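You operate a simulated robot arm through the tools that you are given. There is no shell and no other tool. Be economical: measure what you need, move in short steps, check, and stop when the job is done.

The job below is to be done with a simulated robot arm. You get a single attempt, and the scene is never put back.

Task
Wipe the granite plate with the grey rag, then check flat tube No 52 for bow on it.
Fine: put the rag back, lay the tube lengthways in the middle of the plate, push the wedge under the tube's middle, draw it back and leave the tube on the plate. What is to be rubbed or washed off counts as gone when no trace of it is left.

It is judged by the outcome, as a careful person would: the job done as asked, and still so three seconds after it is handed in. It fails if anything else is knocked over, pushed out of place, dropped, spilled or broken.

Robot
A 6-joint arm with a fingered hand, fixed in place. Base frame: the origin is at the foot of the arm, x ahead of it, y to its left, z up; the work surface is at about z = 90. Units: cm, rad, N and s.
With the tool pointing down near the work surface it reaches from about 28 to 70 cm from the base axis. Its first joint turns from -2.897 to 2.897 rad. Payload 4 kg.
The tool frame sits at the grasp point between the pads (the TCP): z along the fingers, y along the line on which they close. The tips reach 2.2 cm beyond it. Largest opening 11.2 cm; the body of the gripper starts 6 cm behind the TCP. The gripper is a hand of 4 fingers: y runs from the thumb to the fingers, the wrist lies at [0, 0, -21.8] in the tool frame, and closing takes about 1.5 s.
Orientation is told as [roll, pitch, yaw] about the base's x, y, z axes, in that order, counted from this pose: with the fingers straight down and closing along the base's y, the tool's x points along the base's -x, its y along +y and its z along -z.

Tools
- The arm moves only by the tool arm_command. Its argument "motion" is a list of rows, each an object (a shift or turn left out is 0, a gripper value left out holds the last) with "translation": the shift along the tool's x, y, z in units of 25 mm (1.0 is 25 mm), a list of three; "rotation": the turn, a rotation vector about the tool's x, y, z in units of 4 degrees (1.0 is 4 degrees), a list of three; "jaw": the opening in per cent of the stroke, from 0 (shut) to 100 (fully open). In form: [{"translation": [dx, dy, dz], "rotation": [rx, ry, rz], "jaw": jaw}, ...]. A call has 1 to 8 rows; each row shifts and turns the commanded pose from where the row before left it, along the tool's axes as they then stand. A call with a number of a shift or a turn outside -1 to 1 is refused whole. Rows are played at 5 a second. More than 5 cm and 0.15 rad between two rows, or a gripper value outside its range, and nothing of the call is played. Where a pose cannot be reached the arm comes as near as it can. A force on the tool above 40 N (or 10 N above the force at the start of the call, whichever is more), or a blocked arm, ends the call early, and 0.2 s more pass. The fingers move at their own pace (about 4.5 cm/s each) and stop on an object; they squeeze with about 23 N. The grip force told is the motor's: it shows also when the fingers shut on nothing. Time passes only in rows, and 0.2 s behind the last, so rows that do not move let the fingers close. The reply holds the time, the measured pose of the TCP, the force on the tool along the base axes, the opening and the grip force, in the units named above and with some noise, with the torque about the TCP (base axes, N m) and any sound that the robot's microphone picked up.
- Cameras (640 x 400 px; columns grow to the right, rows downward): "scene" is fixed at [5.03, -49.98, 149.14]; the picture's right is [0.82, -0.57, 0.00], its down [-0.28, -0.40, -0.87] and it looks along [0.50, 0.72, -0.48] (base axes); focal length 312 px, centre (320, 200). "wrist" rides on the gripper at [6.9, 0.4, -8.3] in the tool frame; the picture's right is [-0.06, 1.00, 0.00], its down [-0.77, -0.05, -0.64] and it looks along [-0.64, -0.04, 0.77] (tool axes); focal length 243 px, centre (320, 200). There is no depth. A picture from a camera that has moved, and an enlarged one, comes with that camera's place and axes in the base frame and with its lens.
- grab_frame(camera): a new picture of that camera. The clock stands still meanwhile.
- set_grasp(shape): the hand has 4 fingers and takes this shape, open, in about a second: jaw (thumb against the fingers, like two jaws); tri (thumb and two fingers); tip (a fingertip pinch); poke (one finger out to press); point (the index stretched); flat (the hand flat); cup (the hand cupped); fist (a fist). The gripper value then closes the fingers along that shape, each until it touches; the sizes above hold for jaw. It gives what a move gives, with no picture.
- close_up(camera, box): a new picture of the part [left, top, right, bottom] of that camera's present view, enlarged. The clock stands still meanwhile.
- close_job(): hands the job in; it is judged then, once.

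Work in short steps. Places have to be worked out from the pictures, the camera data and where the tool is seen: move nearer, look again, correct. Check each grasp and each placing, and mend what went wrong. You have 120 turns and 68 pictures in all, those below and enlarged ones among them. Open the gripper and draw the arm clear of the work before you hand the job in, unless the task says otherwise; then end with one line.

The tools are called after "Request:" as name(argument=value, ...) on one line, values as JSON. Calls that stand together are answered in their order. arm_command: Moves the arm, as the interface text tells. Its arguments: {"type":"object","properties":{"motion":{"type":"array","items":{"type":"object","properties":{"translation":{"type":"array","items":{"type":"number"}},"rotation":{"type":"array","items":{"type":"number"}},"jaw":{"type":"number"}}}}},"required":["motion"]} The other tools are called the same way: set_grasp (shape) gives the hand a shape; grab_frame (camera) takes a picture; close_up (camera, box) takes an enlarged picture of a part of a camera's view; close_job () hands the job in.

At the start:

```text
clock: 0.0
tool_pos: [37.38, -13.96, 126.73]
tcp_rot: [0.0, 0.001, 0.0]
contact_force: [-0.6, -0.3, -0.3]
ft_torque: [-0.01, -0.04, -0.01]
opening: 11.2
grip_force: 0.0
shape: jaw
```

scene: 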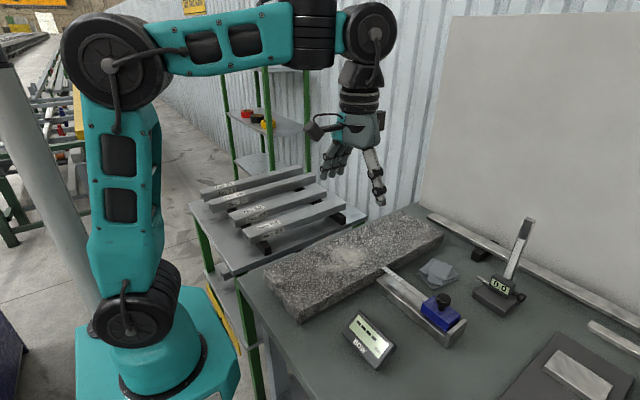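
wrist: 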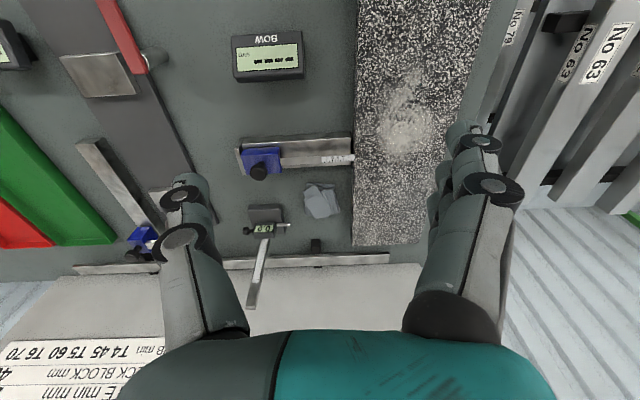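

The plate has a pale smudge near its middle; the rag, wedge and tubes are visible. I look closer at the tubes and at the plate area.

Request:
close_up(camera="scene", box=[180, 150, 380, 275])

Request:
close_up(camera="scene", box=[320, 210, 560, 360])

Request:
close_up(camera="wrist", box=[440, 0, 640, 125])

```text
3.20 times, centred on (280, 212) of scene
camera zoom: at [5.03, -49.98, 149.14], right [0.82, -0.57, 0.0], down [-0.28, -0.4, -0.87], along [0.5, 0.72, -0.48], focal length 998 px, centre (448, 160)
```

zoom: 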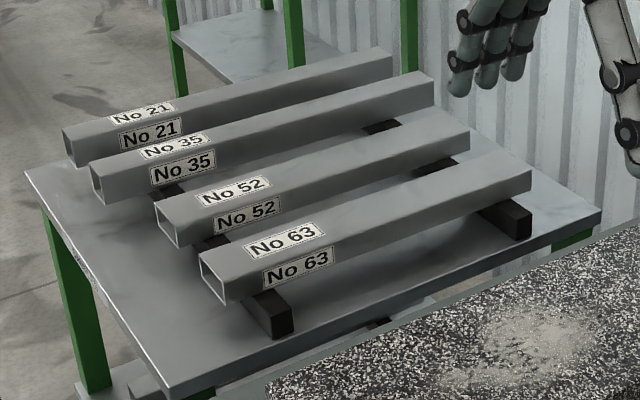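

```text
2.67 times, centred on (440, 285) of scene
camera zoom: at [5.03, -49.98, 149.14], right [0.82, -0.57, 0.0], down [-0.28, -0.4, -0.87], along [0.5, 0.72, -0.48], focal length 832 px, centre (0, -27)
```

zoom: 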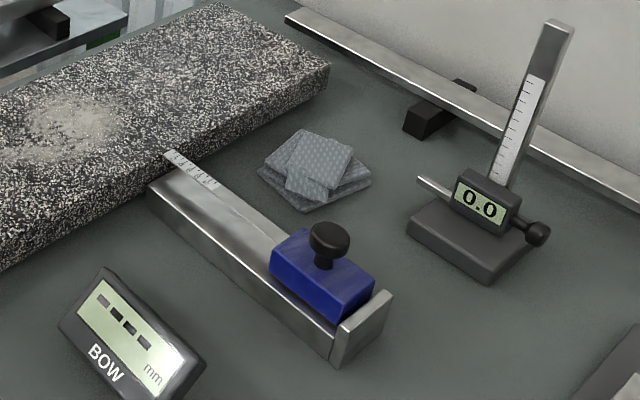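

```text
3.20 times, centred on (540, 62) of wrist
camera zoom: at [30.57, -13.47, 135.05], right [0.06, 1.0, 0.0], down [0.77, -0.05, 0.64], along [0.64, -0.04, -0.77], focal length 776 px, centre (-384, 640)
```

zoom: 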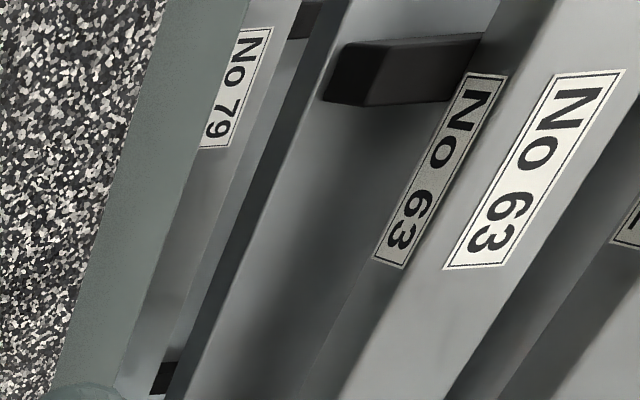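

The rag seems to be at about (68,-15), the wedge slider rides along y at x≈54, the plate spans x≈29..79, y≈-6..9, and tube 52 lies at about (50,40) with its top at z≈94. I move towards the rag to look at it from nearer.

Request:
arm_command(motion=[{"translation": [-1, 0, 0.7]}, {"translation": [-1, 0, 0.7]}, {"translation": [-1, 0, 0.7]}, {"translation": [-1, 0, 0.7]}, {"translation": [-1, 0, 0.7]}, {"translation": [-1, 0, 0.7]}, {"translation": [-1, 0, 0.7]}, {"translation": [-1, 0, 0.7]}])

Request:
grab_frame(camera="wrist")

```text
clock: 1.8
tool_pos: [57.49, -13.89, 112.72]
tcp_rot: [0.0, -0.002, 0.001]
contact_force: [-0.4, -0.7, 0.7]
ft_torque: [0.01, -0.02, 0.01]
opening: 11.2
grip_force: 0.1
shape: jaw
```

```text
62 pictures are left
camera wrist: at [50.59, -13.43, 121.02], right [0.06, 1.0, 0.0], down [0.76, -0.05, 0.64], along [0.64, -0.04, -0.77], focal length 243 px, centre (320, 200)
```

wrist: 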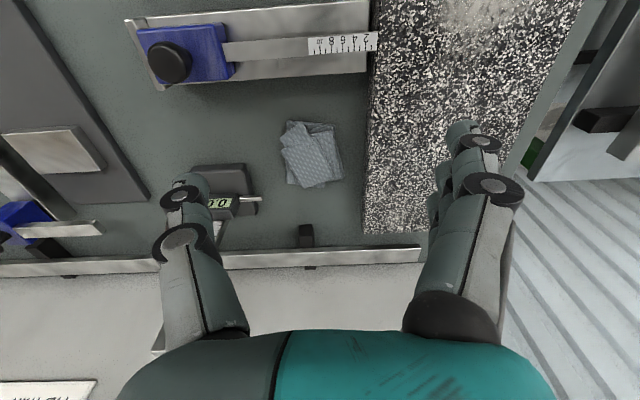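

The rag lies near (67.8,-15.3). An enlarged view of it will show its outline and the clearance to the plate.

Request:
close_up(camera="wrist", box=[240, 90, 400, 240])

```text
2.67 times, centred on (320, 165) of wrist
camera zoom: at [50.59, -13.43, 121.02], right [0.06, 1.0, 0.0], down [0.76, -0.05, 0.64], along [0.64, -0.04, -0.77], focal length 647 px, centre (320, 293)
```

zoom: 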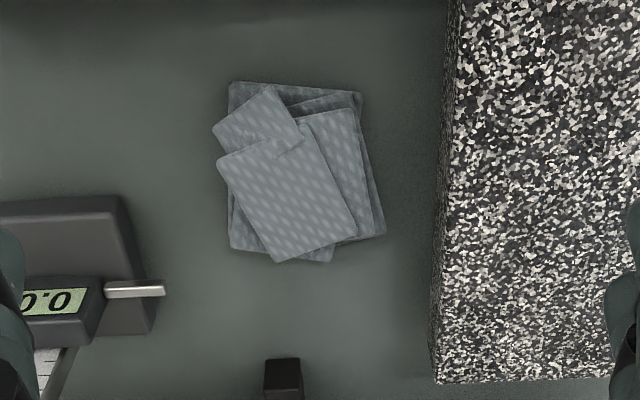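

The rag spans about x 63..73, y -19.4..-11.6, with the plate side at y≈-8. I come down above it with the jaws at about 9.6 cm.

Request:
arm_command(motion=[{"translation": [-0.66, -0.107, 0.95], "jaw": 86}, {"translation": [-0.66, -0.107, 0.95]}, {"translation": [-0.66, -0.107, 0.95]}, {"translation": [-0.66, -0.107, 0.95]}, {"translation": [-0.66, -0.107, 0.95]}, {"translation": [-0.66, -0.107, 0.95]}])

Request:
grab_frame(camera="wrist")

Request:
close_up(camera="scene", box=[340, 180, 540, 305])

```text
clock: 3.2
tool_pos: [67.38, -15.53, 98.49]
tcp_rot: [-0.001, -0.001, 0.0]
contact_force: [0.5, 0.2, 0.3]
ft_torque: [0.01, -0.03, -0.01]
opening: 9.64
grip_force: 0.0
shape: jaw
```

```text
60 pictures are left
camera wrist: at [60.49, -15.09, 106.85], right [0.06, 1.0, 0.0], down [0.76, -0.05, 0.64], along [0.64, -0.04, -0.77], focal length 243 px, centre (320, 200)
```

wrist: 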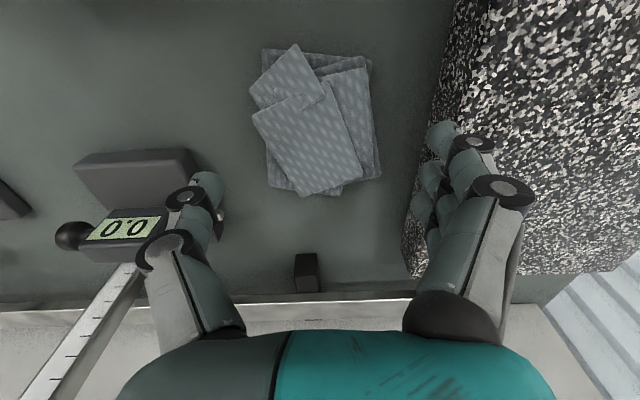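

```text
3.20 times, centred on (440, 242) of scene
camera zoom: at [5.03, -49.98, 149.14], right [0.82, -0.57, 0.0], down [-0.28, -0.4, -0.87], along [0.5, 0.72, -0.48], focal length 998 px, centre (-64, 64)
```

zoom: 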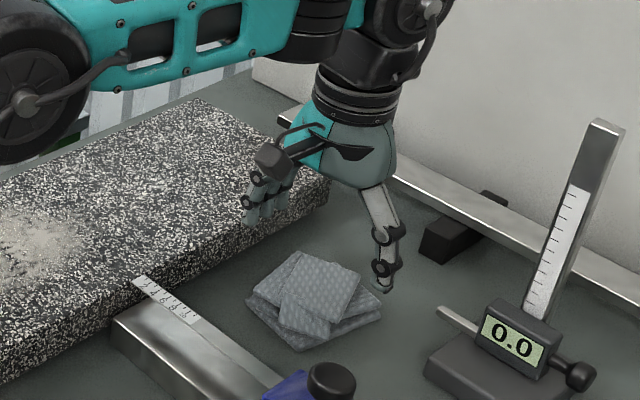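

The rag is centred between the fingers and the plate side is clear. I lower until the tips are just above the table, then close.

Request:
arm_command(motion=[{"translation": [0.1, 0, 0.9]}, {"translation": [0.1, 0, 0.9]}, {"translation": [0, 0, 0.5]}, {"jaw": 30}, {}, {}, {}, {}])

Request:
grab_frame(camera="wrist")

```text
clock: 5.0
tool_pos: [66.94, -15.63, 92.79]
tcp_rot: [-0.002, -0.001, -0.003]
contact_force: [-0.2, 0.7, -0.6]
ft_torque: [0.0, -0.05, 0.0]
opening: 6.54
grip_force: 22.9
shape: jaw
```

```text
58 pictures are left
camera wrist: at [60.01, -15.11, 101.04], right [0.06, 1.0, 0.0], down [0.77, -0.05, 0.64], along [0.64, -0.04, -0.77], focal length 243 px, centre (320, 200)
```

wrist: 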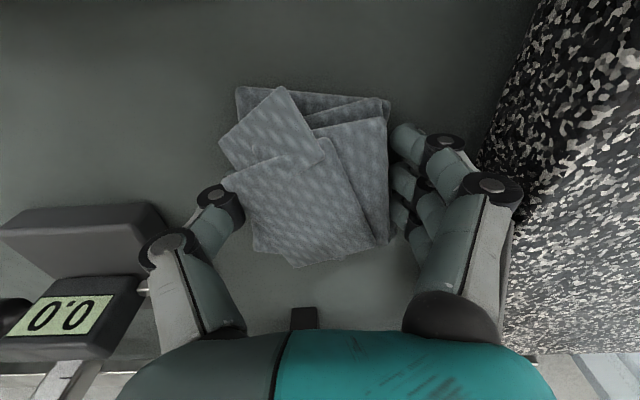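

The jaws stopped on the rag at 6.5 cm with full grip. I lift to see whether it comes along.

Request:
arm_command(motion=[{"translation": [0, 0, -0.5]}, {"translation": [0, 0, -1]}, {"translation": [0, 0, -1]}, {"translation": [0, 0, -1]}, {"translation": [0, 0, -1]}])

Request:
grab_frame(camera="scene")

Request:
grab_frame(camera="wrist")

```text
clock: 6.2
tool_pos: [66.79, -15.44, 103.93]
tcp_rot: [0.0, -0.001, -0.001]
contact_force: [0.1, 0.2, -0.4]
ft_torque: [0.01, 0.02, 0.01]
opening: 6.52
grip_force: 23.5
shape: jaw
```

```text
57 pictures are left
```

scene: 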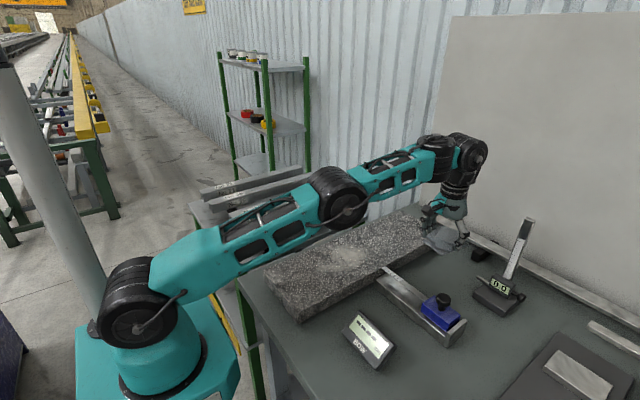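

```text
56 pictures are left
camera wrist: at [59.95, -15.01, 112.28], right [0.06, 1.0, 0.0], down [0.77, -0.05, 0.64], along [0.64, -0.04, -0.77], focal length 243 px, centre (320, 200)
```

wrist: 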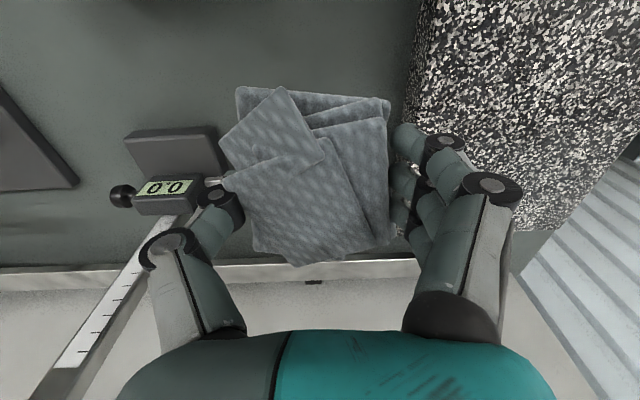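

The rag is held flat between the fingers. I take an enlarged view of the plate to fix the extent of the smudge before wiping.

Request:
close_up(camera="scene", box=[264, 205, 424, 325])

```text
3.33 times, centred on (344, 265) of scene
camera zoom: at [5.03, -49.98, 149.14], right [0.82, -0.57, 0.0], down [-0.28, -0.4, -0.87], along [0.5, 0.72, -0.48], focal length 1040 px, centre (240, -17)
```

zoom: 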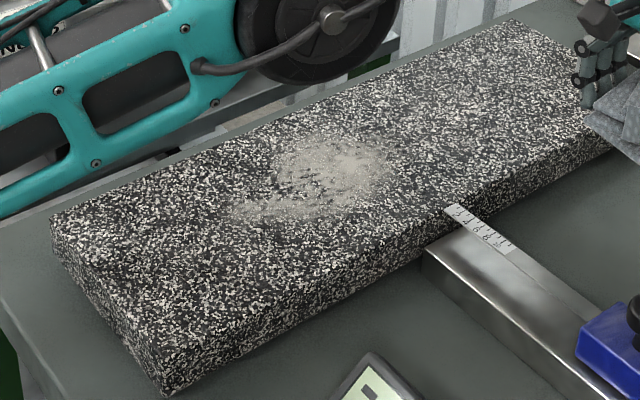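

The smudge spans about x 39..56, y -4..5. I carry the rag over it and then lower onto the plate, feeling for contact.

Request:
arm_command(motion=[{"translation": [0.59, 0.8, 0]}, {"translation": [0.59, 0.8, 0]}, {"translation": [0.59, 0.8, 0]}, {"translation": [0.59, 0.8, 0]}, {"translation": [0.59, 0.8, 0]}, {"translation": [0.59, 0.8, 0]}, {"translation": [0.59, 0.8, 0]}, {"translation": [0.4, 0.8, 0.5]}])

Request:
arm_command(motion=[{"translation": [0, 0, 0.6]}, {"translation": [0, 0, 0.4]}, {"translation": [0, 0, 0.2]}, {"translation": [0, 0, 0.2]}, {"translation": [0, 0, 0.1]}, {"translation": [0, 0, 0.1]}, {"translation": [0, 0, 0.1]}])

```text
clock: 8.0
tool_pos: [55.49, 0.56, 102.56]
tcp_rot: [0.001, 0.001, 0.0]
contact_force: [0.2, 0.4, -0.3]
ft_torque: [0.02, 0.01, -0.04]
opening: 6.54
grip_force: 23.1
shape: jaw
```

```text
clock: 9.6
tool_pos: [55.5, 0.46, 98.41]
tcp_rot: [0.001, -0.001, 0.0]
contact_force: [-0.6, 0.3, -0.1]
ft_torque: [-0.05, -0.01, 0.0]
opening: 6.53
grip_force: 23.6
shape: jaw
```

No contact yet at z=98.4; I keep lowering in small steps.

Request:
arm_command(motion=[{"translation": [0, 0, 0.1]}, {"translation": [0, 0, 0.1]}, {"translation": [0, 0, 0.1]}, {"translation": [0, 0, 0.1]}])

```text
clock: 10.6
tool_pos: [55.55, 0.43, 97.55]
tcp_rot: [-0.001, -0.003, 0.0]
contact_force: [-0.9, -0.6, 17.6]
ft_torque: [0.02, -0.01, -0.02]
opening: 6.45
grip_force: 23.2
shape: jaw
```

The rag is pressed on the plate with about 17 N (plate top ≈95). I make the first stroke towards the base, along the smudge.

Request:
arm_command(motion=[{"translation": [0.8, 0, 0]}, {"translation": [0.8, 0, 0]}, {"translation": [0.8, 0, 0]}, {"translation": [0.8, 0, 0]}, {"translation": [0.8, 0, 0]}, {"translation": [0.8, 0, 0]}, {"translation": [0.8, 0, 0]}])

Request:
arm_command(motion=[{"translation": [0, 0.8, 0]}, {"translation": [-0.8, 0, 0]}, {"translation": [-0.8, 0, 0]}, {"translation": [-0.8, 0, 0]}, {"translation": [-0.8, 0, 0]}, {"translation": [-0.8, 0, 0]}, {"translation": [-0.8, 0, 0]}, {"translation": [-0.8, 0, 0]}])

Request:
grab_frame(camera="wrist")

Request:
close_up(camera="scene", box=[264, 205, 424, 325])

```text
clock: 12.2
tool_pos: [41.59, 0.5, 97.44]
tcp_rot: [0.0, -0.004, -0.001]
contact_force: [10.1, -0.7, 27.4]
ft_torque: [0.05, -0.19, 0.04]
opening: 6.46
grip_force: 22.6
shape: jaw
```

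```text
clock: 14.0
tool_pos: [55.63, 2.53, 97.34]
tcp_rot: [0.001, -0.001, 0.001]
contact_force: [-6.0, -0.1, 13.7]
ft_torque: [0.06, 0.13, -0.03]
opening: 6.42
grip_force: 22.8
shape: jaw
```

```text
54 pictures are left
camera wrist: at [48.61, 2.91, 105.73], right [0.06, 1.0, 0.0], down [0.76, -0.05, 0.64], along [0.64, -0.04, -0.77], focal length 243 px, centre (320, 200)
```

wrist: 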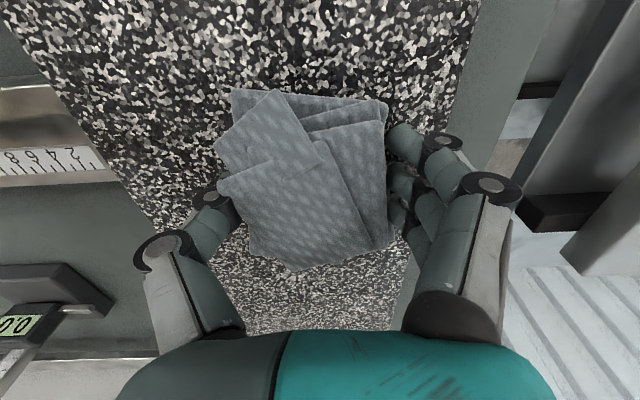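

```text
3.33 times, centred on (344, 265) of scene
camera zoom: at [5.03, -49.98, 149.14], right [0.82, -0.57, 0.0], down [-0.28, -0.4, -0.87], along [0.5, 0.72, -0.48], focal length 1040 px, centre (240, -17)
```

zoom: 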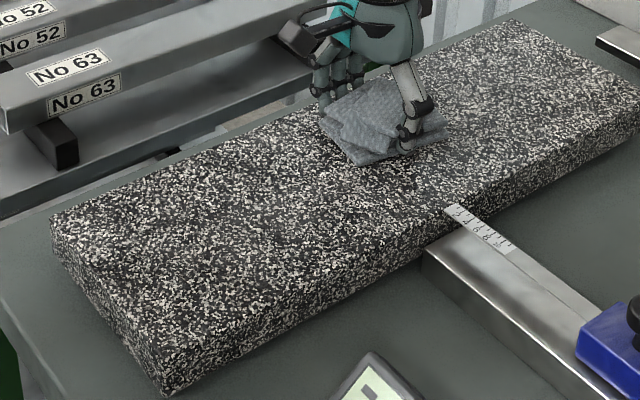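

The smudge looks gone already. I add further strokes at other y values to leave no trace at the edges.

Request:
arm_command(motion=[{"translation": [-0.6, 0.8, 0]}, {"translation": [0.9, 0, 0]}, {"translation": [0.9, 0, 0]}, {"translation": [0.9, 0, 0]}, {"translation": [0.9, 0, 0]}, {"translation": [0.9, 0, 0]}, {"translation": [0.9, 0, 0]}, {"translation": [0.9, 0, 0]}])

Request:
arm_command(motion=[{"translation": [0.8, -0.8, 0]}, {"translation": [0, -0.8, 0]}, {"translation": [0, -0.9, 0]}, {"translation": [-0.9, 0, 0]}, {"translation": [-0.9, 0, 0]}, {"translation": [-0.9, 0, 0]}, {"translation": [-0.9, 0, 0]}])

Request:
arm_command(motion=[{"translation": [-0.9, 0, 0]}, {"translation": [-0.9, 0, 0]}, {"translation": [-0.9, 0, 0]}, {"translation": [-0.6, 0, 0]}, {"translation": [0, 0.5, 0]}])

```text
clock: 15.8
tool_pos: [41.31, 4.43, 97.4]
tcp_rot: [-0.001, -0.001, 0.0]
contact_force: [5.0, -0.9, 10.2]
ft_torque: [0.02, -0.05, -0.03]
opening: 6.4
grip_force: 22.7
shape: jaw
```

```text
clock: 17.4
tool_pos: [48.26, -1.74, 97.36]
tcp_rot: [0.001, 0.0, -0.001]
contact_force: [-5.0, -0.7, 8.5]
ft_torque: [0.0, 0.06, -0.03]
opening: 6.53
grip_force: 23.5
shape: jaw
```

```text
clock: 18.6
tool_pos: [56.63, -0.59, 97.35]
tcp_rot: [0.0, -0.002, -0.002]
contact_force: [0.8, -5.8, 9.9]
ft_torque: [-0.07, 0.01, 0.01]
opening: 6.48
grip_force: 22.9
shape: jaw
```

Strokes done. I lift the rag and carry it back above its old place, then look at the plate.

Request:
arm_command(motion=[{"translation": [0, 0, -1]}, {"translation": [0, 0, -1]}, {"translation": [-0.68, -1, -0.5]}, {"translation": [-0.68, -1, 0]}, {"translation": [-0.68, -1, 0]}, {"translation": [-0.68, -1, 0]}, {"translation": [-0.68, -1, 0]}, {"translation": [-0.7, -1, 0]}])

Request:
close_up(camera="scene", box=[264, 205, 424, 325])

Request:
grab_frame(camera="wrist")

```text
clock: 20.4
tool_pos: [66.8, -15.54, 103.7]
tcp_rot: [0.0, 0.001, 0.0]
contact_force: [0.3, 0.1, -0.3]
ft_torque: [-0.05, -0.02, -0.01]
opening: 6.48
grip_force: 22.9
shape: jaw
```

```text
3.33 times, centred on (344, 265) of scene
camera zoom: at [5.03, -49.98, 149.14], right [0.82, -0.57, 0.0], down [-0.28, -0.4, -0.87], along [0.5, 0.72, -0.48], focal length 1040 px, centre (240, -17)
```

zoom: 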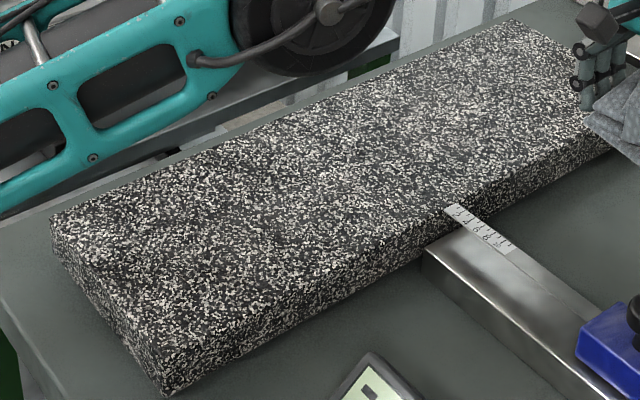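

```text
51 pictures are left
camera wrist: at [59.8, -15.03, 112.08], right [0.06, 1.0, 0.0], down [0.77, -0.05, 0.64], along [0.64, -0.04, -0.77], focal length 243 px, centre (320, 200)
```

wrist: 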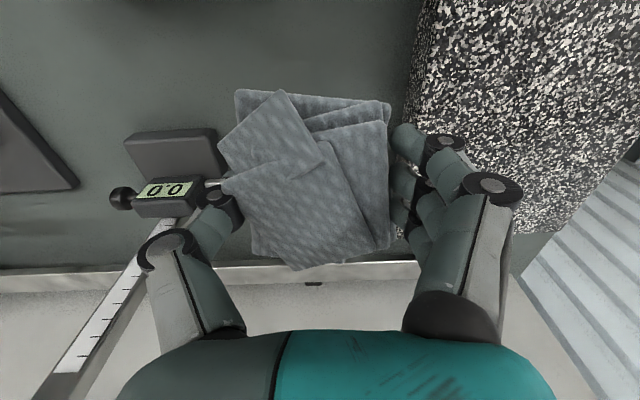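

The plate is clean. I lower the rag onto its old place, watching for contact.

Request:
arm_command(motion=[{"translation": [-0.05, 0, 0.9]}, {"translation": [0, 0, 0.9]}, {"translation": [0, 0, 0.9]}, {"translation": [0, 0, 0.9]}, {"translation": [0, 0, 0.5]}, {"translation": [0, 0, 0.22]}, {"translation": [0, 0, 0.08]}])

```text
clock: 22.0
tool_pos: [66.79, -15.55, 92.7]
tcp_rot: [0.001, 0.001, 0.0]
contact_force: [-0.2, -0.1, 0.0]
ft_torque: [0.0, -0.03, -0.01]
opening: 6.52
grip_force: 23.0
shape: jaw
```

Request:
arm_command(motion=[{"translation": [0, 0, 0.06]}, {"translation": [0, 0, 0.04]}, {}])

```text
clock: 22.8
tool_pos: [67.0, -15.45, 92.38]
tcp_rot: [0.001, 0.0, 0.001]
contact_force: [-0.9, 0.4, 4.7]
ft_torque: [0.0, 0.0, 0.01]
opening: 6.5
grip_force: 23.1
shape: jaw
```

The rag touches the table lightly (4.7 N). I open the jaws and rise.

Request:
arm_command(motion=[{"jaw": 86}, {}, {}, {}, {"translation": [0, 0, -0.6]}, {"translation": [0, 0, -1]}, {"translation": [0, 0, -1]}, {"translation": [0, 0, -1]}])

Request:
grab_frame(camera="wrist")

```text
clock: 24.6
tool_pos: [66.89, -15.37, 101.31]
tcp_rot: [0.0, 0.0, 0.0]
contact_force: [-0.4, 0.5, 0.1]
ft_torque: [0.01, 0.01, 0.0]
opening: 9.62
grip_force: 0.0
shape: jaw
```

```text
50 pictures are left
camera wrist: at [59.99, -15.05, 109.77], right [0.06, 1.0, 0.0], down [0.77, -0.05, 0.64], along [0.64, -0.04, -0.77], focal length 243 px, centre (320, 200)
```

wrist: 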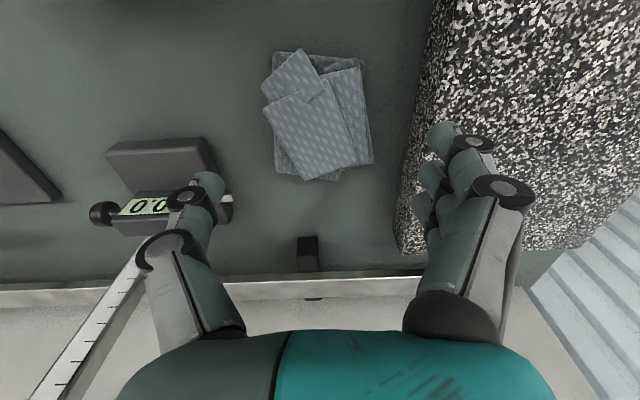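

The rag lies back in place. I rise and swing over towards tube 52.

Request:
arm_command(motion=[{"translation": [0.3, 0.4, -1], "jaw": 90}, {"translation": [0.4, 1, -1]}, {"translation": [0.4, 1, -1]}, {"translation": [0.4, 1, -1]}, {"translation": [0.4, 1, -1]}, {"translation": [0.4, 1, -0.6]}, {"translation": [0.4, 1, 0]}, {"translation": [0.4, 1, 0]}])

Request:
arm_command(motion=[{"translation": [0.4, 1, 0]}, {"translation": [0.4, 1, 0]}, {"translation": [0.4, 1, 0]}, {"translation": [0.4, 1, 0]}, {"translation": [0.4, 1, 0]}, {"translation": [0.4, 1, 0]}, {"translation": [0.4, 1, 0]}, {"translation": [0.4, 1, 0]}])

Request:
arm_command(motion=[{"translation": [0.2, 1, 0]}, {"translation": [0.2, 1, 0]}, {"translation": [0.2, 1, 0]}, {"translation": [0.2, 1, 0]}, {"translation": [0.2, 0.8, 0]}])

Request:
grab_frame(camera="wrist")

Request:
grab_frame(camera="scene")

```text
clock: 26.4
tool_pos: [59.21, 2.96, 115.33]
tcp_rot: [0.0, -0.001, 0.001]
contact_force: [0.4, -0.2, 0.7]
ft_torque: [0.0, 0.01, 0.01]
opening: 10.09
grip_force: 0.1
shape: jaw
```

```text
clock: 28.2
tool_pos: [51.16, 23.01, 115.36]
tcp_rot: [0.0, 0.0, 0.0]
contact_force: [0.7, 1.3, 0.4]
ft_torque: [-0.01, 0.01, 0.01]
opening: 10.06
grip_force: 0.0
shape: jaw
```

```text
clock: 29.4
tool_pos: [48.53, 35.02, 115.5]
tcp_rot: [-0.001, 0.0, 0.0]
contact_force: [-0.3, -1.3, -0.3]
ft_torque: [0.01, 0.02, 0.03]
opening: 10.07
grip_force: 0.1
shape: jaw
```

```text
49 pictures are left
camera wrist: at [41.69, 35.46, 123.74], right [0.06, 1.0, 0.0], down [0.76, -0.05, 0.64], along [0.64, -0.04, -0.77], focal length 243 px, centre (320, 200)
```

wrist: 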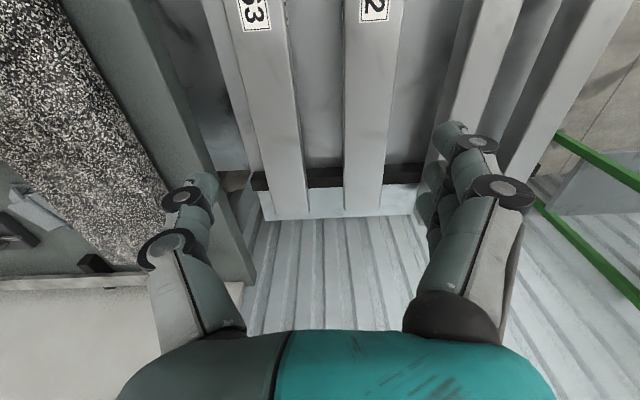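

```text
48 pictures are left
```

scene: 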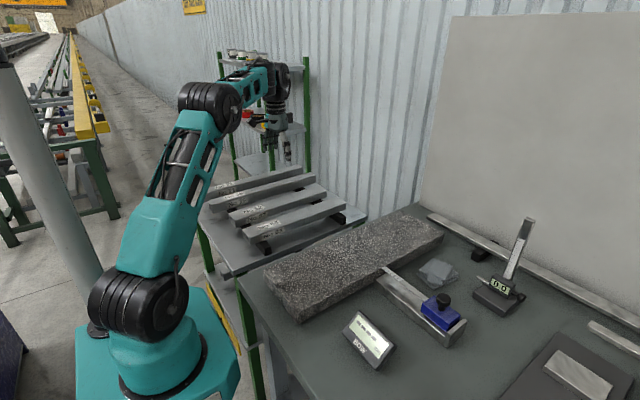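

Tube 52 passes just right of the view's centre. I enlarge the wrist view to separate its top from its sides.

Request:
close_up(camera="wrist", box=[190, 0, 510, 230])

```text
1.74 times, centred on (350, 115) of wrist
camera zoom: at [41.69, 35.46, 123.74], right [0.06, 1.0, 0.0], down [0.76, -0.05, 0.64], along [0.64, -0.04, -0.77], focal length 422 px, centre (268, 348)
```

zoom: 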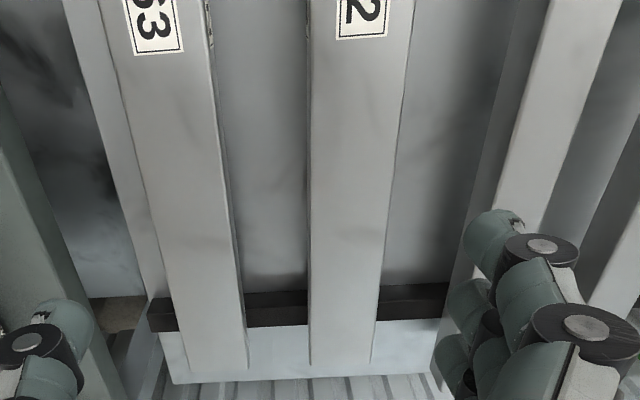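

Tube 52: width ≈5.5, centreline y≈40.6, x from ≈31.5 to 68.3, so its middle is x≈49.9. I descend above it and recheck.

Request:
arm_command(motion=[{"translation": [-0.15, 0.6, 0.9]}, {"translation": [-0.15, 0.6, 0.9]}, {"translation": [-0.15, 0.6, 0.9]}, {"translation": [-0.1, 0.42, 0.9]}, {"translation": [0, 0, 0.9]}, {"translation": [0, 0, 0.9]}])

Request:
grab_frame(camera="wrist")

Request:
close_up(camera="scene", box=[190, 100, 370, 260])

```text
clock: 30.8
tool_pos: [50.16, 40.57, 101.85]
tcp_rot: [0.0, -0.001, 0.0]
contact_force: [0.3, -0.2, 0.5]
ft_torque: [0.0, 0.01, 0.01]
opening: 10.05
grip_force: 0.1
shape: jaw
```

```text
46 pictures are left
camera wrist: at [43.15, 40.97, 110.25], right [0.06, 1.0, 0.0], down [0.76, -0.05, 0.64], along [0.64, -0.04, -0.77], focal length 243 px, centre (320, 200)
```

wrist: 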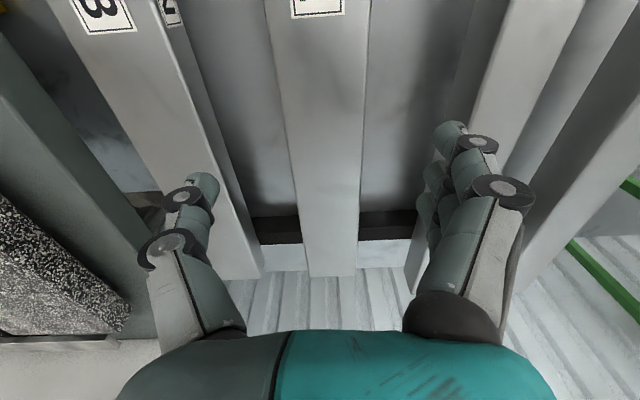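

```text
2.50 times, centred on (280, 180) of scene
camera zoom: at [5.03, -49.98, 149.14], right [0.82, -0.57, 0.0], down [-0.28, -0.4, -0.87], along [0.5, 0.72, -0.48], focal length 780 px, centre (420, 250)
```

zoom: 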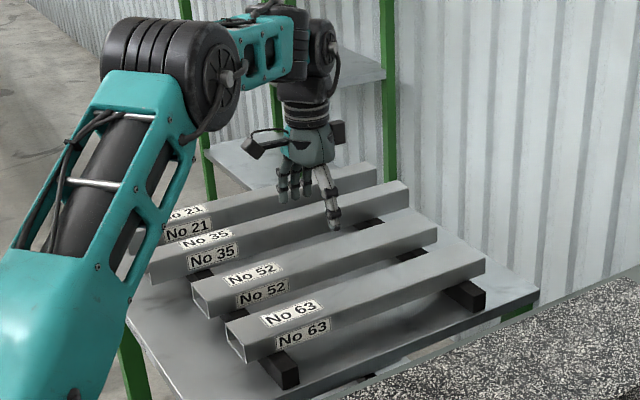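

The tube sits centred between thumb and fingers. I descend to z≈93.1 and close.

Request:
arm_command(motion=[{"translation": [0.03, 0.04, 0.9]}, {"translation": [0.03, 0.02, 0.9]}, {"translation": [0, 0, 0.9]}, {"translation": [0, 0, 0.5]}, {"translation": [0, 0, 0.3]}, {}])

Request:
grab_frame(camera="wrist")

```text
clock: 32.2
tool_pos: [49.88, 40.52, 93.11]
tcp_rot: [0.0, 0.001, 0.001]
contact_force: [-0.5, -0.7, -0.8]
ft_torque: [-0.02, 0.02, -0.01]
opening: 10.06
grip_force: 0.0
shape: jaw
```

```text
44 pictures are left
camera wrist: at [42.94, 41.12, 101.49], right [0.06, 1.0, 0.0], down [0.77, -0.05, 0.64], along [0.64, -0.04, -0.77], focal length 243 px, centre (320, 200)
```

wrist: 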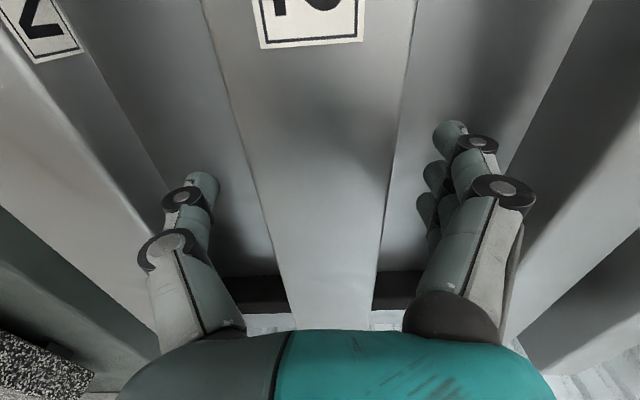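

The label on the tube under the hand must be confirmed before gripping; I enlarge the top of the wrist view.

Request:
close_up(camera="wrist", box=[0, 0, 400, 120])

Request:
close_up(camera="scene", box=[190, 130, 370, 260])

```text
1.60 times, centred on (200, 60) of wrist
camera zoom: at [42.94, 41.12, 101.49], right [0.06, 1.0, 0.0], down [0.77, -0.05, 0.64], along [0.64, -0.04, -0.77], focal length 388 px, centre (512, 424)
```

zoom: 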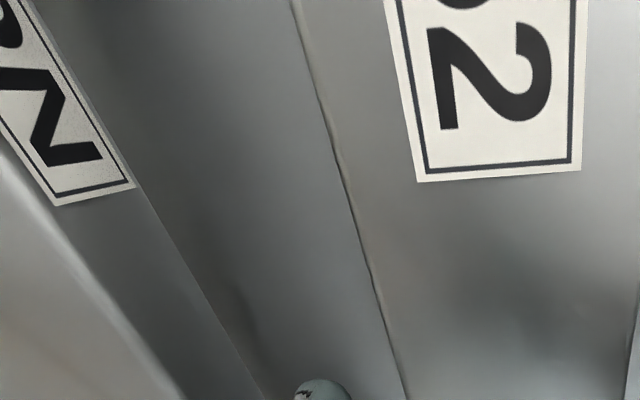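

```text
3.08 times, centred on (280, 195) of scene
camera zoom: at [5.03, -49.98, 149.14], right [0.82, -0.57, 0.0], down [-0.28, -0.4, -0.87], along [0.5, 0.72, -0.48], focal length 960 px, centre (443, 215)
```

zoom: 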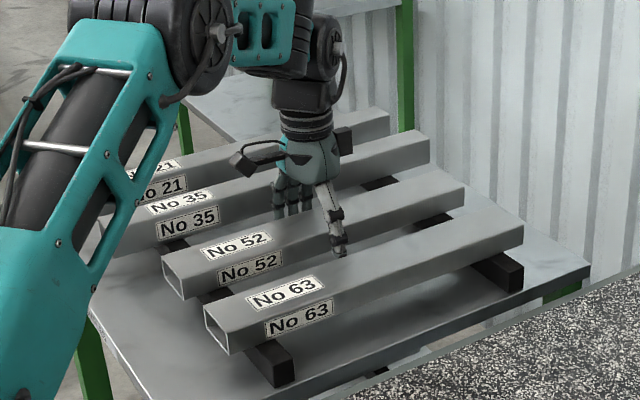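

The label ends in "2" and the scene view shows the hand astride No 52. I close the jaws.

Request:
arm_command(motion=[{"jaw": 30}, {}, {}, {}, {}, {}, {}])

```text
clock: 33.8
tool_pos: [49.75, 40.58, 93.18]
tcp_rot: [-0.001, 0.001, 0.0]
contact_force: [0.1, 1.4, -0.2]
ft_torque: [0.06, -0.04, -0.02]
opening: 5.43
grip_force: 22.9
shape: jaw
```

Gripped at 5.4 cm width. I lift slightly and read the load and torque.

Request:
arm_command(motion=[{"translation": [0, 0, -0.3]}, {"translation": [0, 0, -0.5]}, {"translation": [0, 0, -0.5]}, {}])

Request:
close_up(camera="scene", box=[190, 130, 370, 260])

```text
clock: 34.8
tool_pos: [49.88, 40.69, 96.35]
tcp_rot: [-0.001, 0.0, -0.001]
contact_force: [-0.3, -0.5, -4.3]
ft_torque: [0.02, 0.05, 0.0]
opening: 5.41
grip_force: 22.7
shape: jaw
```

```text
3.08 times, centred on (280, 195) of scene
camera zoom: at [5.03, -49.98, 149.14], right [0.82, -0.57, 0.0], down [-0.28, -0.4, -0.87], along [0.5, 0.72, -0.48], focal length 960 px, centre (443, 215)
```

zoom: 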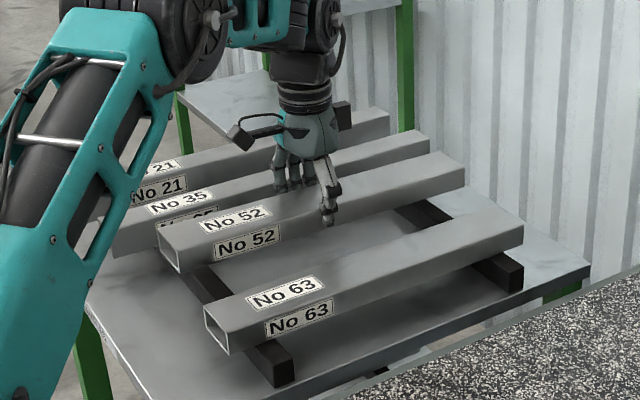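

The tube (about 0.44 kg) is level in the grip. I raise it and carry it across over the plate.

Request:
arm_command(motion=[{"translation": [0, 0, -1]}, {"translation": [0, 0, -1]}, {"translation": [0, 0, -1]}, {"translation": [0, 0, -1]}, {"translation": [0, -0.5, 0]}, {"translation": [-0.1, -0.8, 0]}, {"translation": [-0.1, -0.8, 0]}, {"translation": [-0.1, -0.8, 0]}])

Request:
arm_command(motion=[{"translation": [-0.1, -0.9, 0]}, {"translation": [-0.1, -0.9, 0]}, {"translation": [-0.1, -0.9, 0]}, {"translation": [-0.1, -0.9, 0]}, {"translation": [-0.1, -0.9, 0]}, {"translation": [-0.1, -0.9, 0]}, {"translation": [-0.1, -0.9, 0]}, {"translation": [-0.1, -0.9, 0]}])

Request:
arm_command(motion=[{"translation": [-0.1, -0.9, 0]}, {"translation": [-0.1, -0.9, 0]}, {"translation": [-0.1, -0.9, 0]}, {"translation": [-0.1, -0.9, 0]}, {"translation": [0, -0.9, 0]}, {"translation": [0, -0.7, 0]}, {}])

Request:
grab_frame(camera="scene")

Request:
grab_frame(camera="wrist")

```text
clock: 36.6
tool_pos: [50.7, 33.45, 106.33]
tcp_rot: [0.001, 0.0, 0.0]
contact_force: [0.3, 0.0, -5.9]
ft_torque: [-0.04, 0.07, 0.0]
opening: 5.42
grip_force: 22.6
shape: jaw
```

```text
clock: 38.4
tool_pos: [52.62, 15.37, 106.38]
tcp_rot: [0.001, 0.002, 0.0]
contact_force: [0.0, 0.9, -5.5]
ft_torque: [0.0, 0.02, 0.02]
opening: 5.44
grip_force: 22.8
shape: jaw
```

```text
clock: 40.0
tool_pos: [53.66, 2.32, 106.36]
tcp_rot: [0.0, 0.0, 0.003]
contact_force: [-0.6, -0.3, -4.9]
ft_torque: [0.0, 0.07, -0.05]
opening: 5.42
grip_force: 22.5
shape: jaw
```

```text
40 pictures are left
```

scene: 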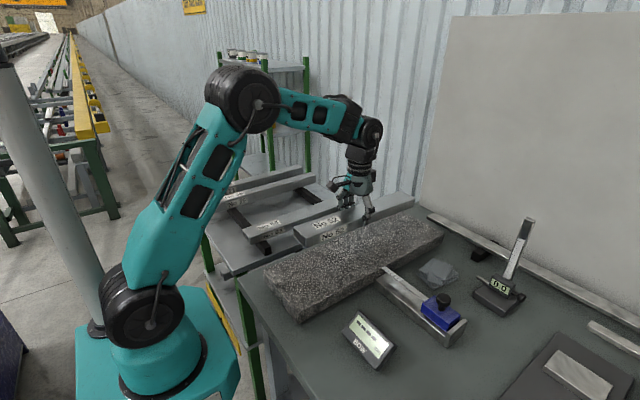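

```text
39 pictures are left
camera wrist: at [46.72, 2.83, 114.81], right [0.06, 1.0, 0.0], down [0.77, -0.05, 0.64], along [0.64, -0.04, -0.77], focal length 243 px, centre (320, 200)
```

wrist: 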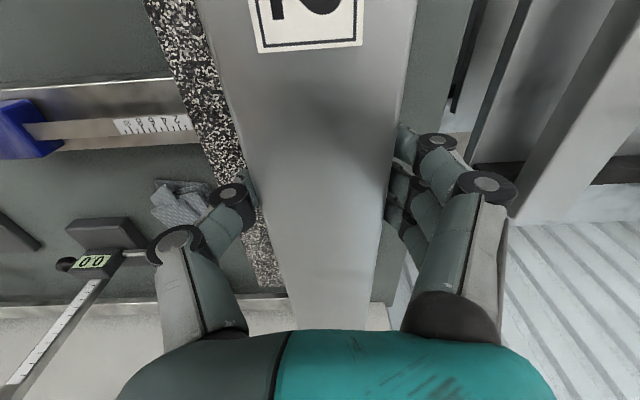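

The tube is over the plate. To fix the plate's centreline and ends I enlarge its near end and far end.

Request:
close_up(camera="scene", box=[255, 250, 335, 330])

Request:
close_up(camera="scene", box=[320, 170, 460, 270])

```text
5.00 times, centred on (295, 290) of scene
camera zoom: at [5.03, -49.98, 149.14], right [0.82, -0.57, 0.0], down [-0.28, -0.4, -0.87], along [0.5, 0.72, -0.48], focal length 1560 px, centre (445, -250)
```

zoom: 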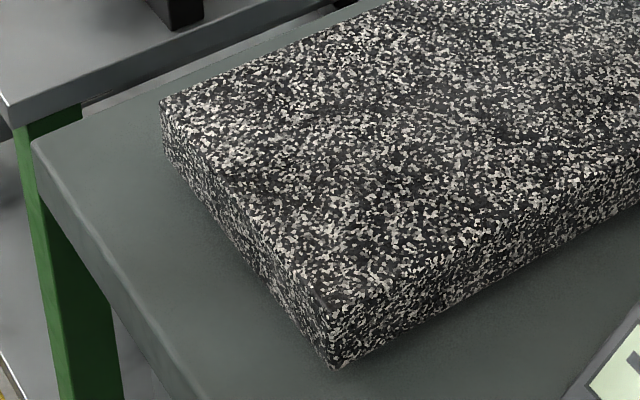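

```text
4.00 times, centred on (390, 220) of scene
camera zoom: at [5.03, -49.98, 149.14], right [0.82, -0.57, 0.0], down [-0.28, -0.4, -0.87], along [0.5, 0.72, -0.48], focal length 1248 px, centre (40, 120)
```

zoom: 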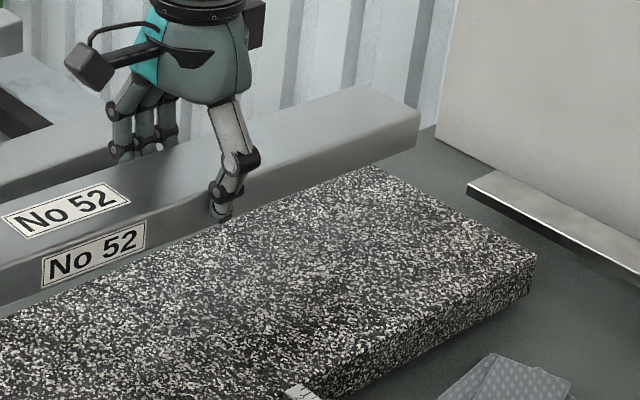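

Plate corners come out at x≈28..80, y≈-7.4..8.7, top z≈95, so its middle is (54,0.6). I centre the tube over that and lower it near the plate.

Request:
arm_command(motion=[{"translation": [-0.06, -0.35, 0.3]}, {"translation": [-0.06, -0.35, 0.6]}, {"translation": [0, 0, 0.8]}, {"translation": [0, 0, 0.8]}, {"translation": [0, 0, 0.6]}, {}])

Request:
close_up(camera="scene", box=[260, 170, 460, 330])

Request:
grab_frame(camera="wrist")

```text
clock: 41.4
tool_pos: [53.91, 0.7, 98.53]
tcp_rot: [0.0, 0.001, 0.001]
contact_force: [-0.2, -0.3, -4.4]
ft_torque: [-0.01, 0.0, 0.03]
opening: 5.42
grip_force: 23.4
shape: jaw
```

```text
2.50 times, centred on (360, 250) of scene
camera zoom: at [5.03, -49.98, 149.14], right [0.82, -0.57, 0.0], down [-0.28, -0.4, -0.87], along [0.5, 0.72, -0.48], focal length 780 px, centre (220, 75)
```

zoom: 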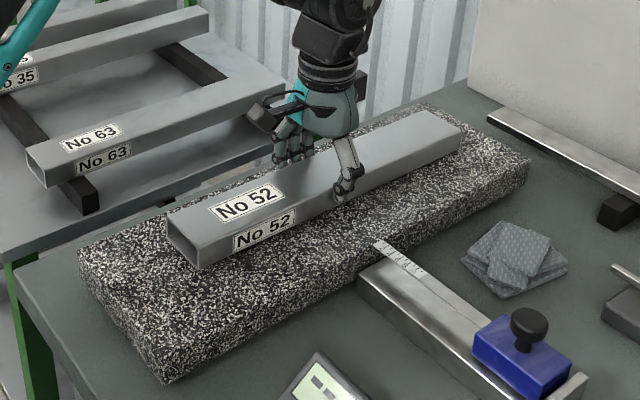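

```text
35 pictures are left
camera wrist: at [46.99, 1.16, 106.99], right [0.06, 1.0, 0.0], down [0.77, -0.05, 0.64], along [0.64, -0.04, -0.77], focal length 243 px, centre (320, 200)
```

wrist: 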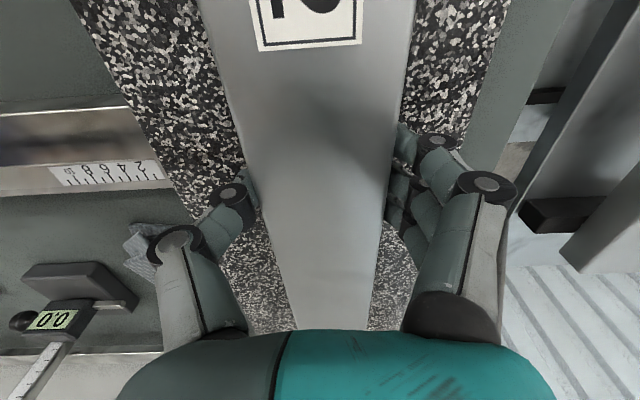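

The tube is centred: about x 35.8..72.6 against plate 28..80, and y margins are equal. I lower in small steps until contact.

Request:
arm_command(motion=[{"translation": [0, 0, 0.2]}, {"translation": [0, 0, 0.1]}, {"translation": [0, 0, 0.1]}, {"translation": [0, 0, 0.06]}, {}])

Request:
arm_command(motion=[{"translation": [0, 0, 0.04]}, {}])

```text
clock: 42.5
tool_pos: [54.01, 0.67, 97.78]
tcp_rot: [-0.001, -0.008, 0.001]
contact_force: [-5.1, -0.6, 16.7]
ft_torque: [0.0, 0.05, -0.02]
opening: 5.39
grip_force: 23.5
shape: jaw
stopped in row 5: the force on the tool passed its limit at 41 N (the readings are from after the stop); the commanded pose is now the measured one
```

```text
clock: 43.1
tool_pos: [54.06, 0.59, 97.77]
tcp_rot: [0.0, -0.009, -0.001]
contact_force: [-7.0, 1.3, 33.4]
ft_torque: [0.13, 0.08, -0.03]
opening: 5.4
grip_force: 23.0
shape: jaw
```

Contact is firm at z≈97.8. I ease off slightly and check that the tube sits flat.

Request:
arm_command(motion=[{"translation": [0, 0, -0.06]}, {}])

Request:
close_up(camera="scene", box=[300, 190, 420, 290])

```text
clock: 43.7
tool_pos: [54.0, 0.65, 97.82]
tcp_rot: [-0.001, -0.006, 0.002]
contact_force: [-1.6, 2.9, 25.5]
ft_torque: [0.15, -0.02, -0.04]
opening: 5.4
grip_force: 23.3
shape: jaw
```

```text
4.00 times, centred on (360, 240) of scene
camera zoom: at [5.03, -49.98, 149.14], right [0.82, -0.57, 0.0], down [-0.28, -0.4, -0.87], along [0.5, 0.72, -0.48], focal length 1248 px, centre (160, 40)
```

zoom: 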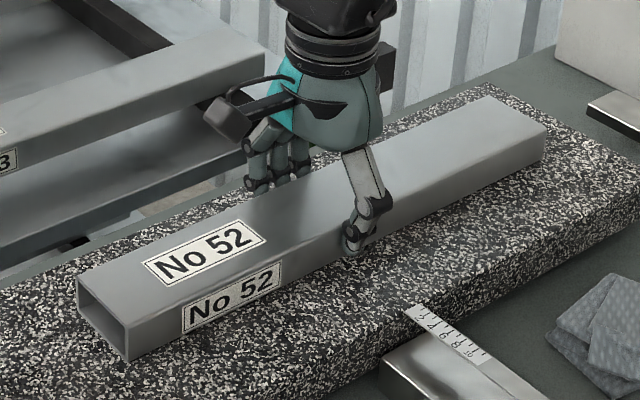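

The tube rests on the plate. I ease a little more, open, and rise.

Request:
arm_command(motion=[{"translation": [0, 0, -0.06]}, {"jaw": 92}, {}, {}, {}, {}, {"translation": [0, 0, -0.5]}, {"translation": [0, 0, -1]}])

Request:
arm_command(motion=[{"translation": [0, 0, -1]}, {"translation": [0, 0, -1]}, {"translation": [0, 0, -1]}, {"translation": [0, -1, -1]}, {"translation": [0, -1, 0]}, {"translation": [0, -1, 0]}, {"translation": [0, -1, 0]}, {"translation": [0, -1, 0]}])

Request:
grab_frame(camera="wrist")

Request:
grab_frame(camera="scene")

```text
clock: 45.5
tool_pos: [54.1, 0.73, 101.71]
tcp_rot: [0.0, -0.005, -0.001]
contact_force: [0.3, -0.9, 0.3]
ft_torque: [0.02, 0.01, 0.03]
opening: 10.31
grip_force: 0.1
shape: jaw
```

```text
clock: 47.3
tool_pos: [53.98, -11.88, 111.7]
tcp_rot: [0.0, -0.006, -0.001]
contact_force: [-0.9, -0.2, -0.8]
ft_torque: [0.02, 0.05, 0.03]
opening: 10.29
grip_force: 0.1
shape: jaw
```

```text
33 pictures are left
camera wrist: at [47.0, -11.4, 120.08], right [0.06, 1.0, 0.0], down [0.76, -0.05, 0.65], along [0.64, -0.04, -0.76], focal length 243 px, centre (320, 200)
```

wrist: 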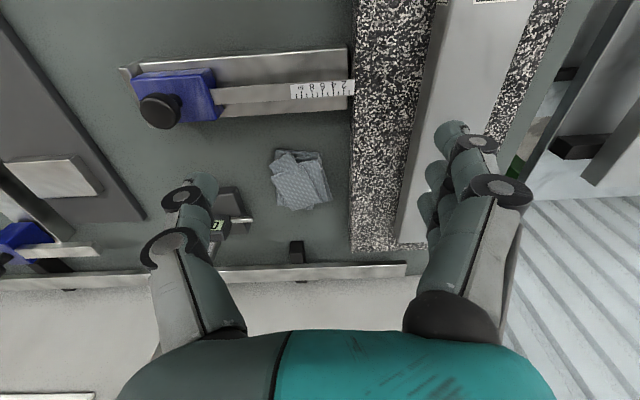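

```text
32 pictures are left
```

scene: 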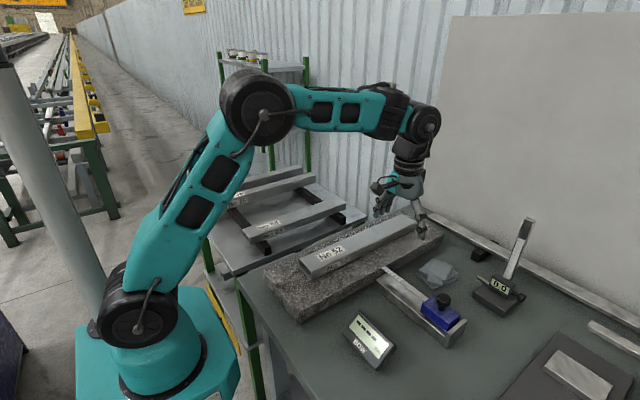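

The tube lies on the plate. Next the wedge slider: its knob is at about (54,-25.6,98.5). I move above it with the jaws narrowed.

Request:
arm_command(motion=[{"translation": [0, -0.9, 0.2], "jaw": 55}, {"translation": [0, -0.9, 0.3]}, {"translation": [0, -0.9, 0.3]}, {"translation": [0, -0.9, 0.3]}, {"translation": [0, -0.9, 0.4]}, {"translation": [0, -0.95, 0.4]}, {}])

Request:
grab_frame(camera="wrist")

Request:
close_up(camera="scene", box=[340, 200, 500, 380])

```text
clock: 48.9
tool_pos: [54.04, -25.46, 106.91]
tcp_rot: [0.0, -0.005, 0.0]
contact_force: [-0.1, -0.1, -0.2]
ft_torque: [0.04, 0.01, -0.04]
opening: 6.23
grip_force: 0.1
shape: jaw
```

```text
31 pictures are left
camera wrist: at [47.03, -25.02, 115.33], right [0.06, 1.0, 0.0], down [0.76, -0.05, 0.65], along [0.64, -0.04, -0.76], focal length 243 px, centre (320, 200)
```

wrist: 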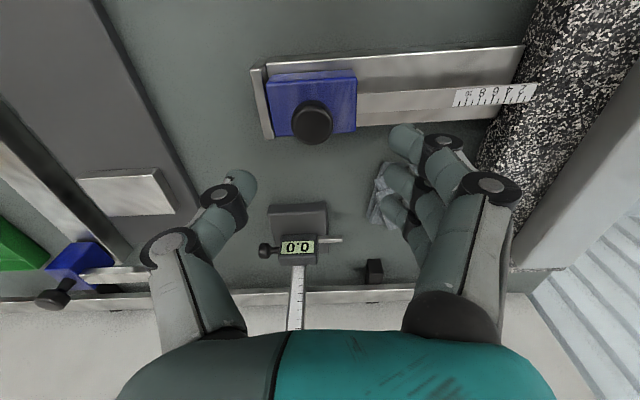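

```text
2.22 times, centred on (420, 290) of scene
camera zoom: at [5.03, -49.98, 149.14], right [0.82, -0.57, 0.0], down [-0.28, -0.4, -0.87], along [0.5, 0.72, -0.48], focal length 693 px, centre (98, 0)
```

zoom: 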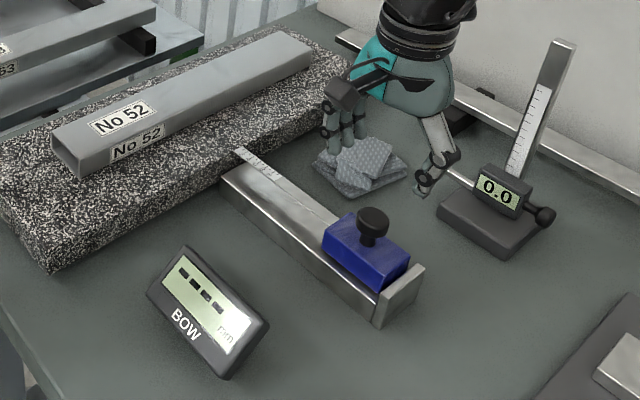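

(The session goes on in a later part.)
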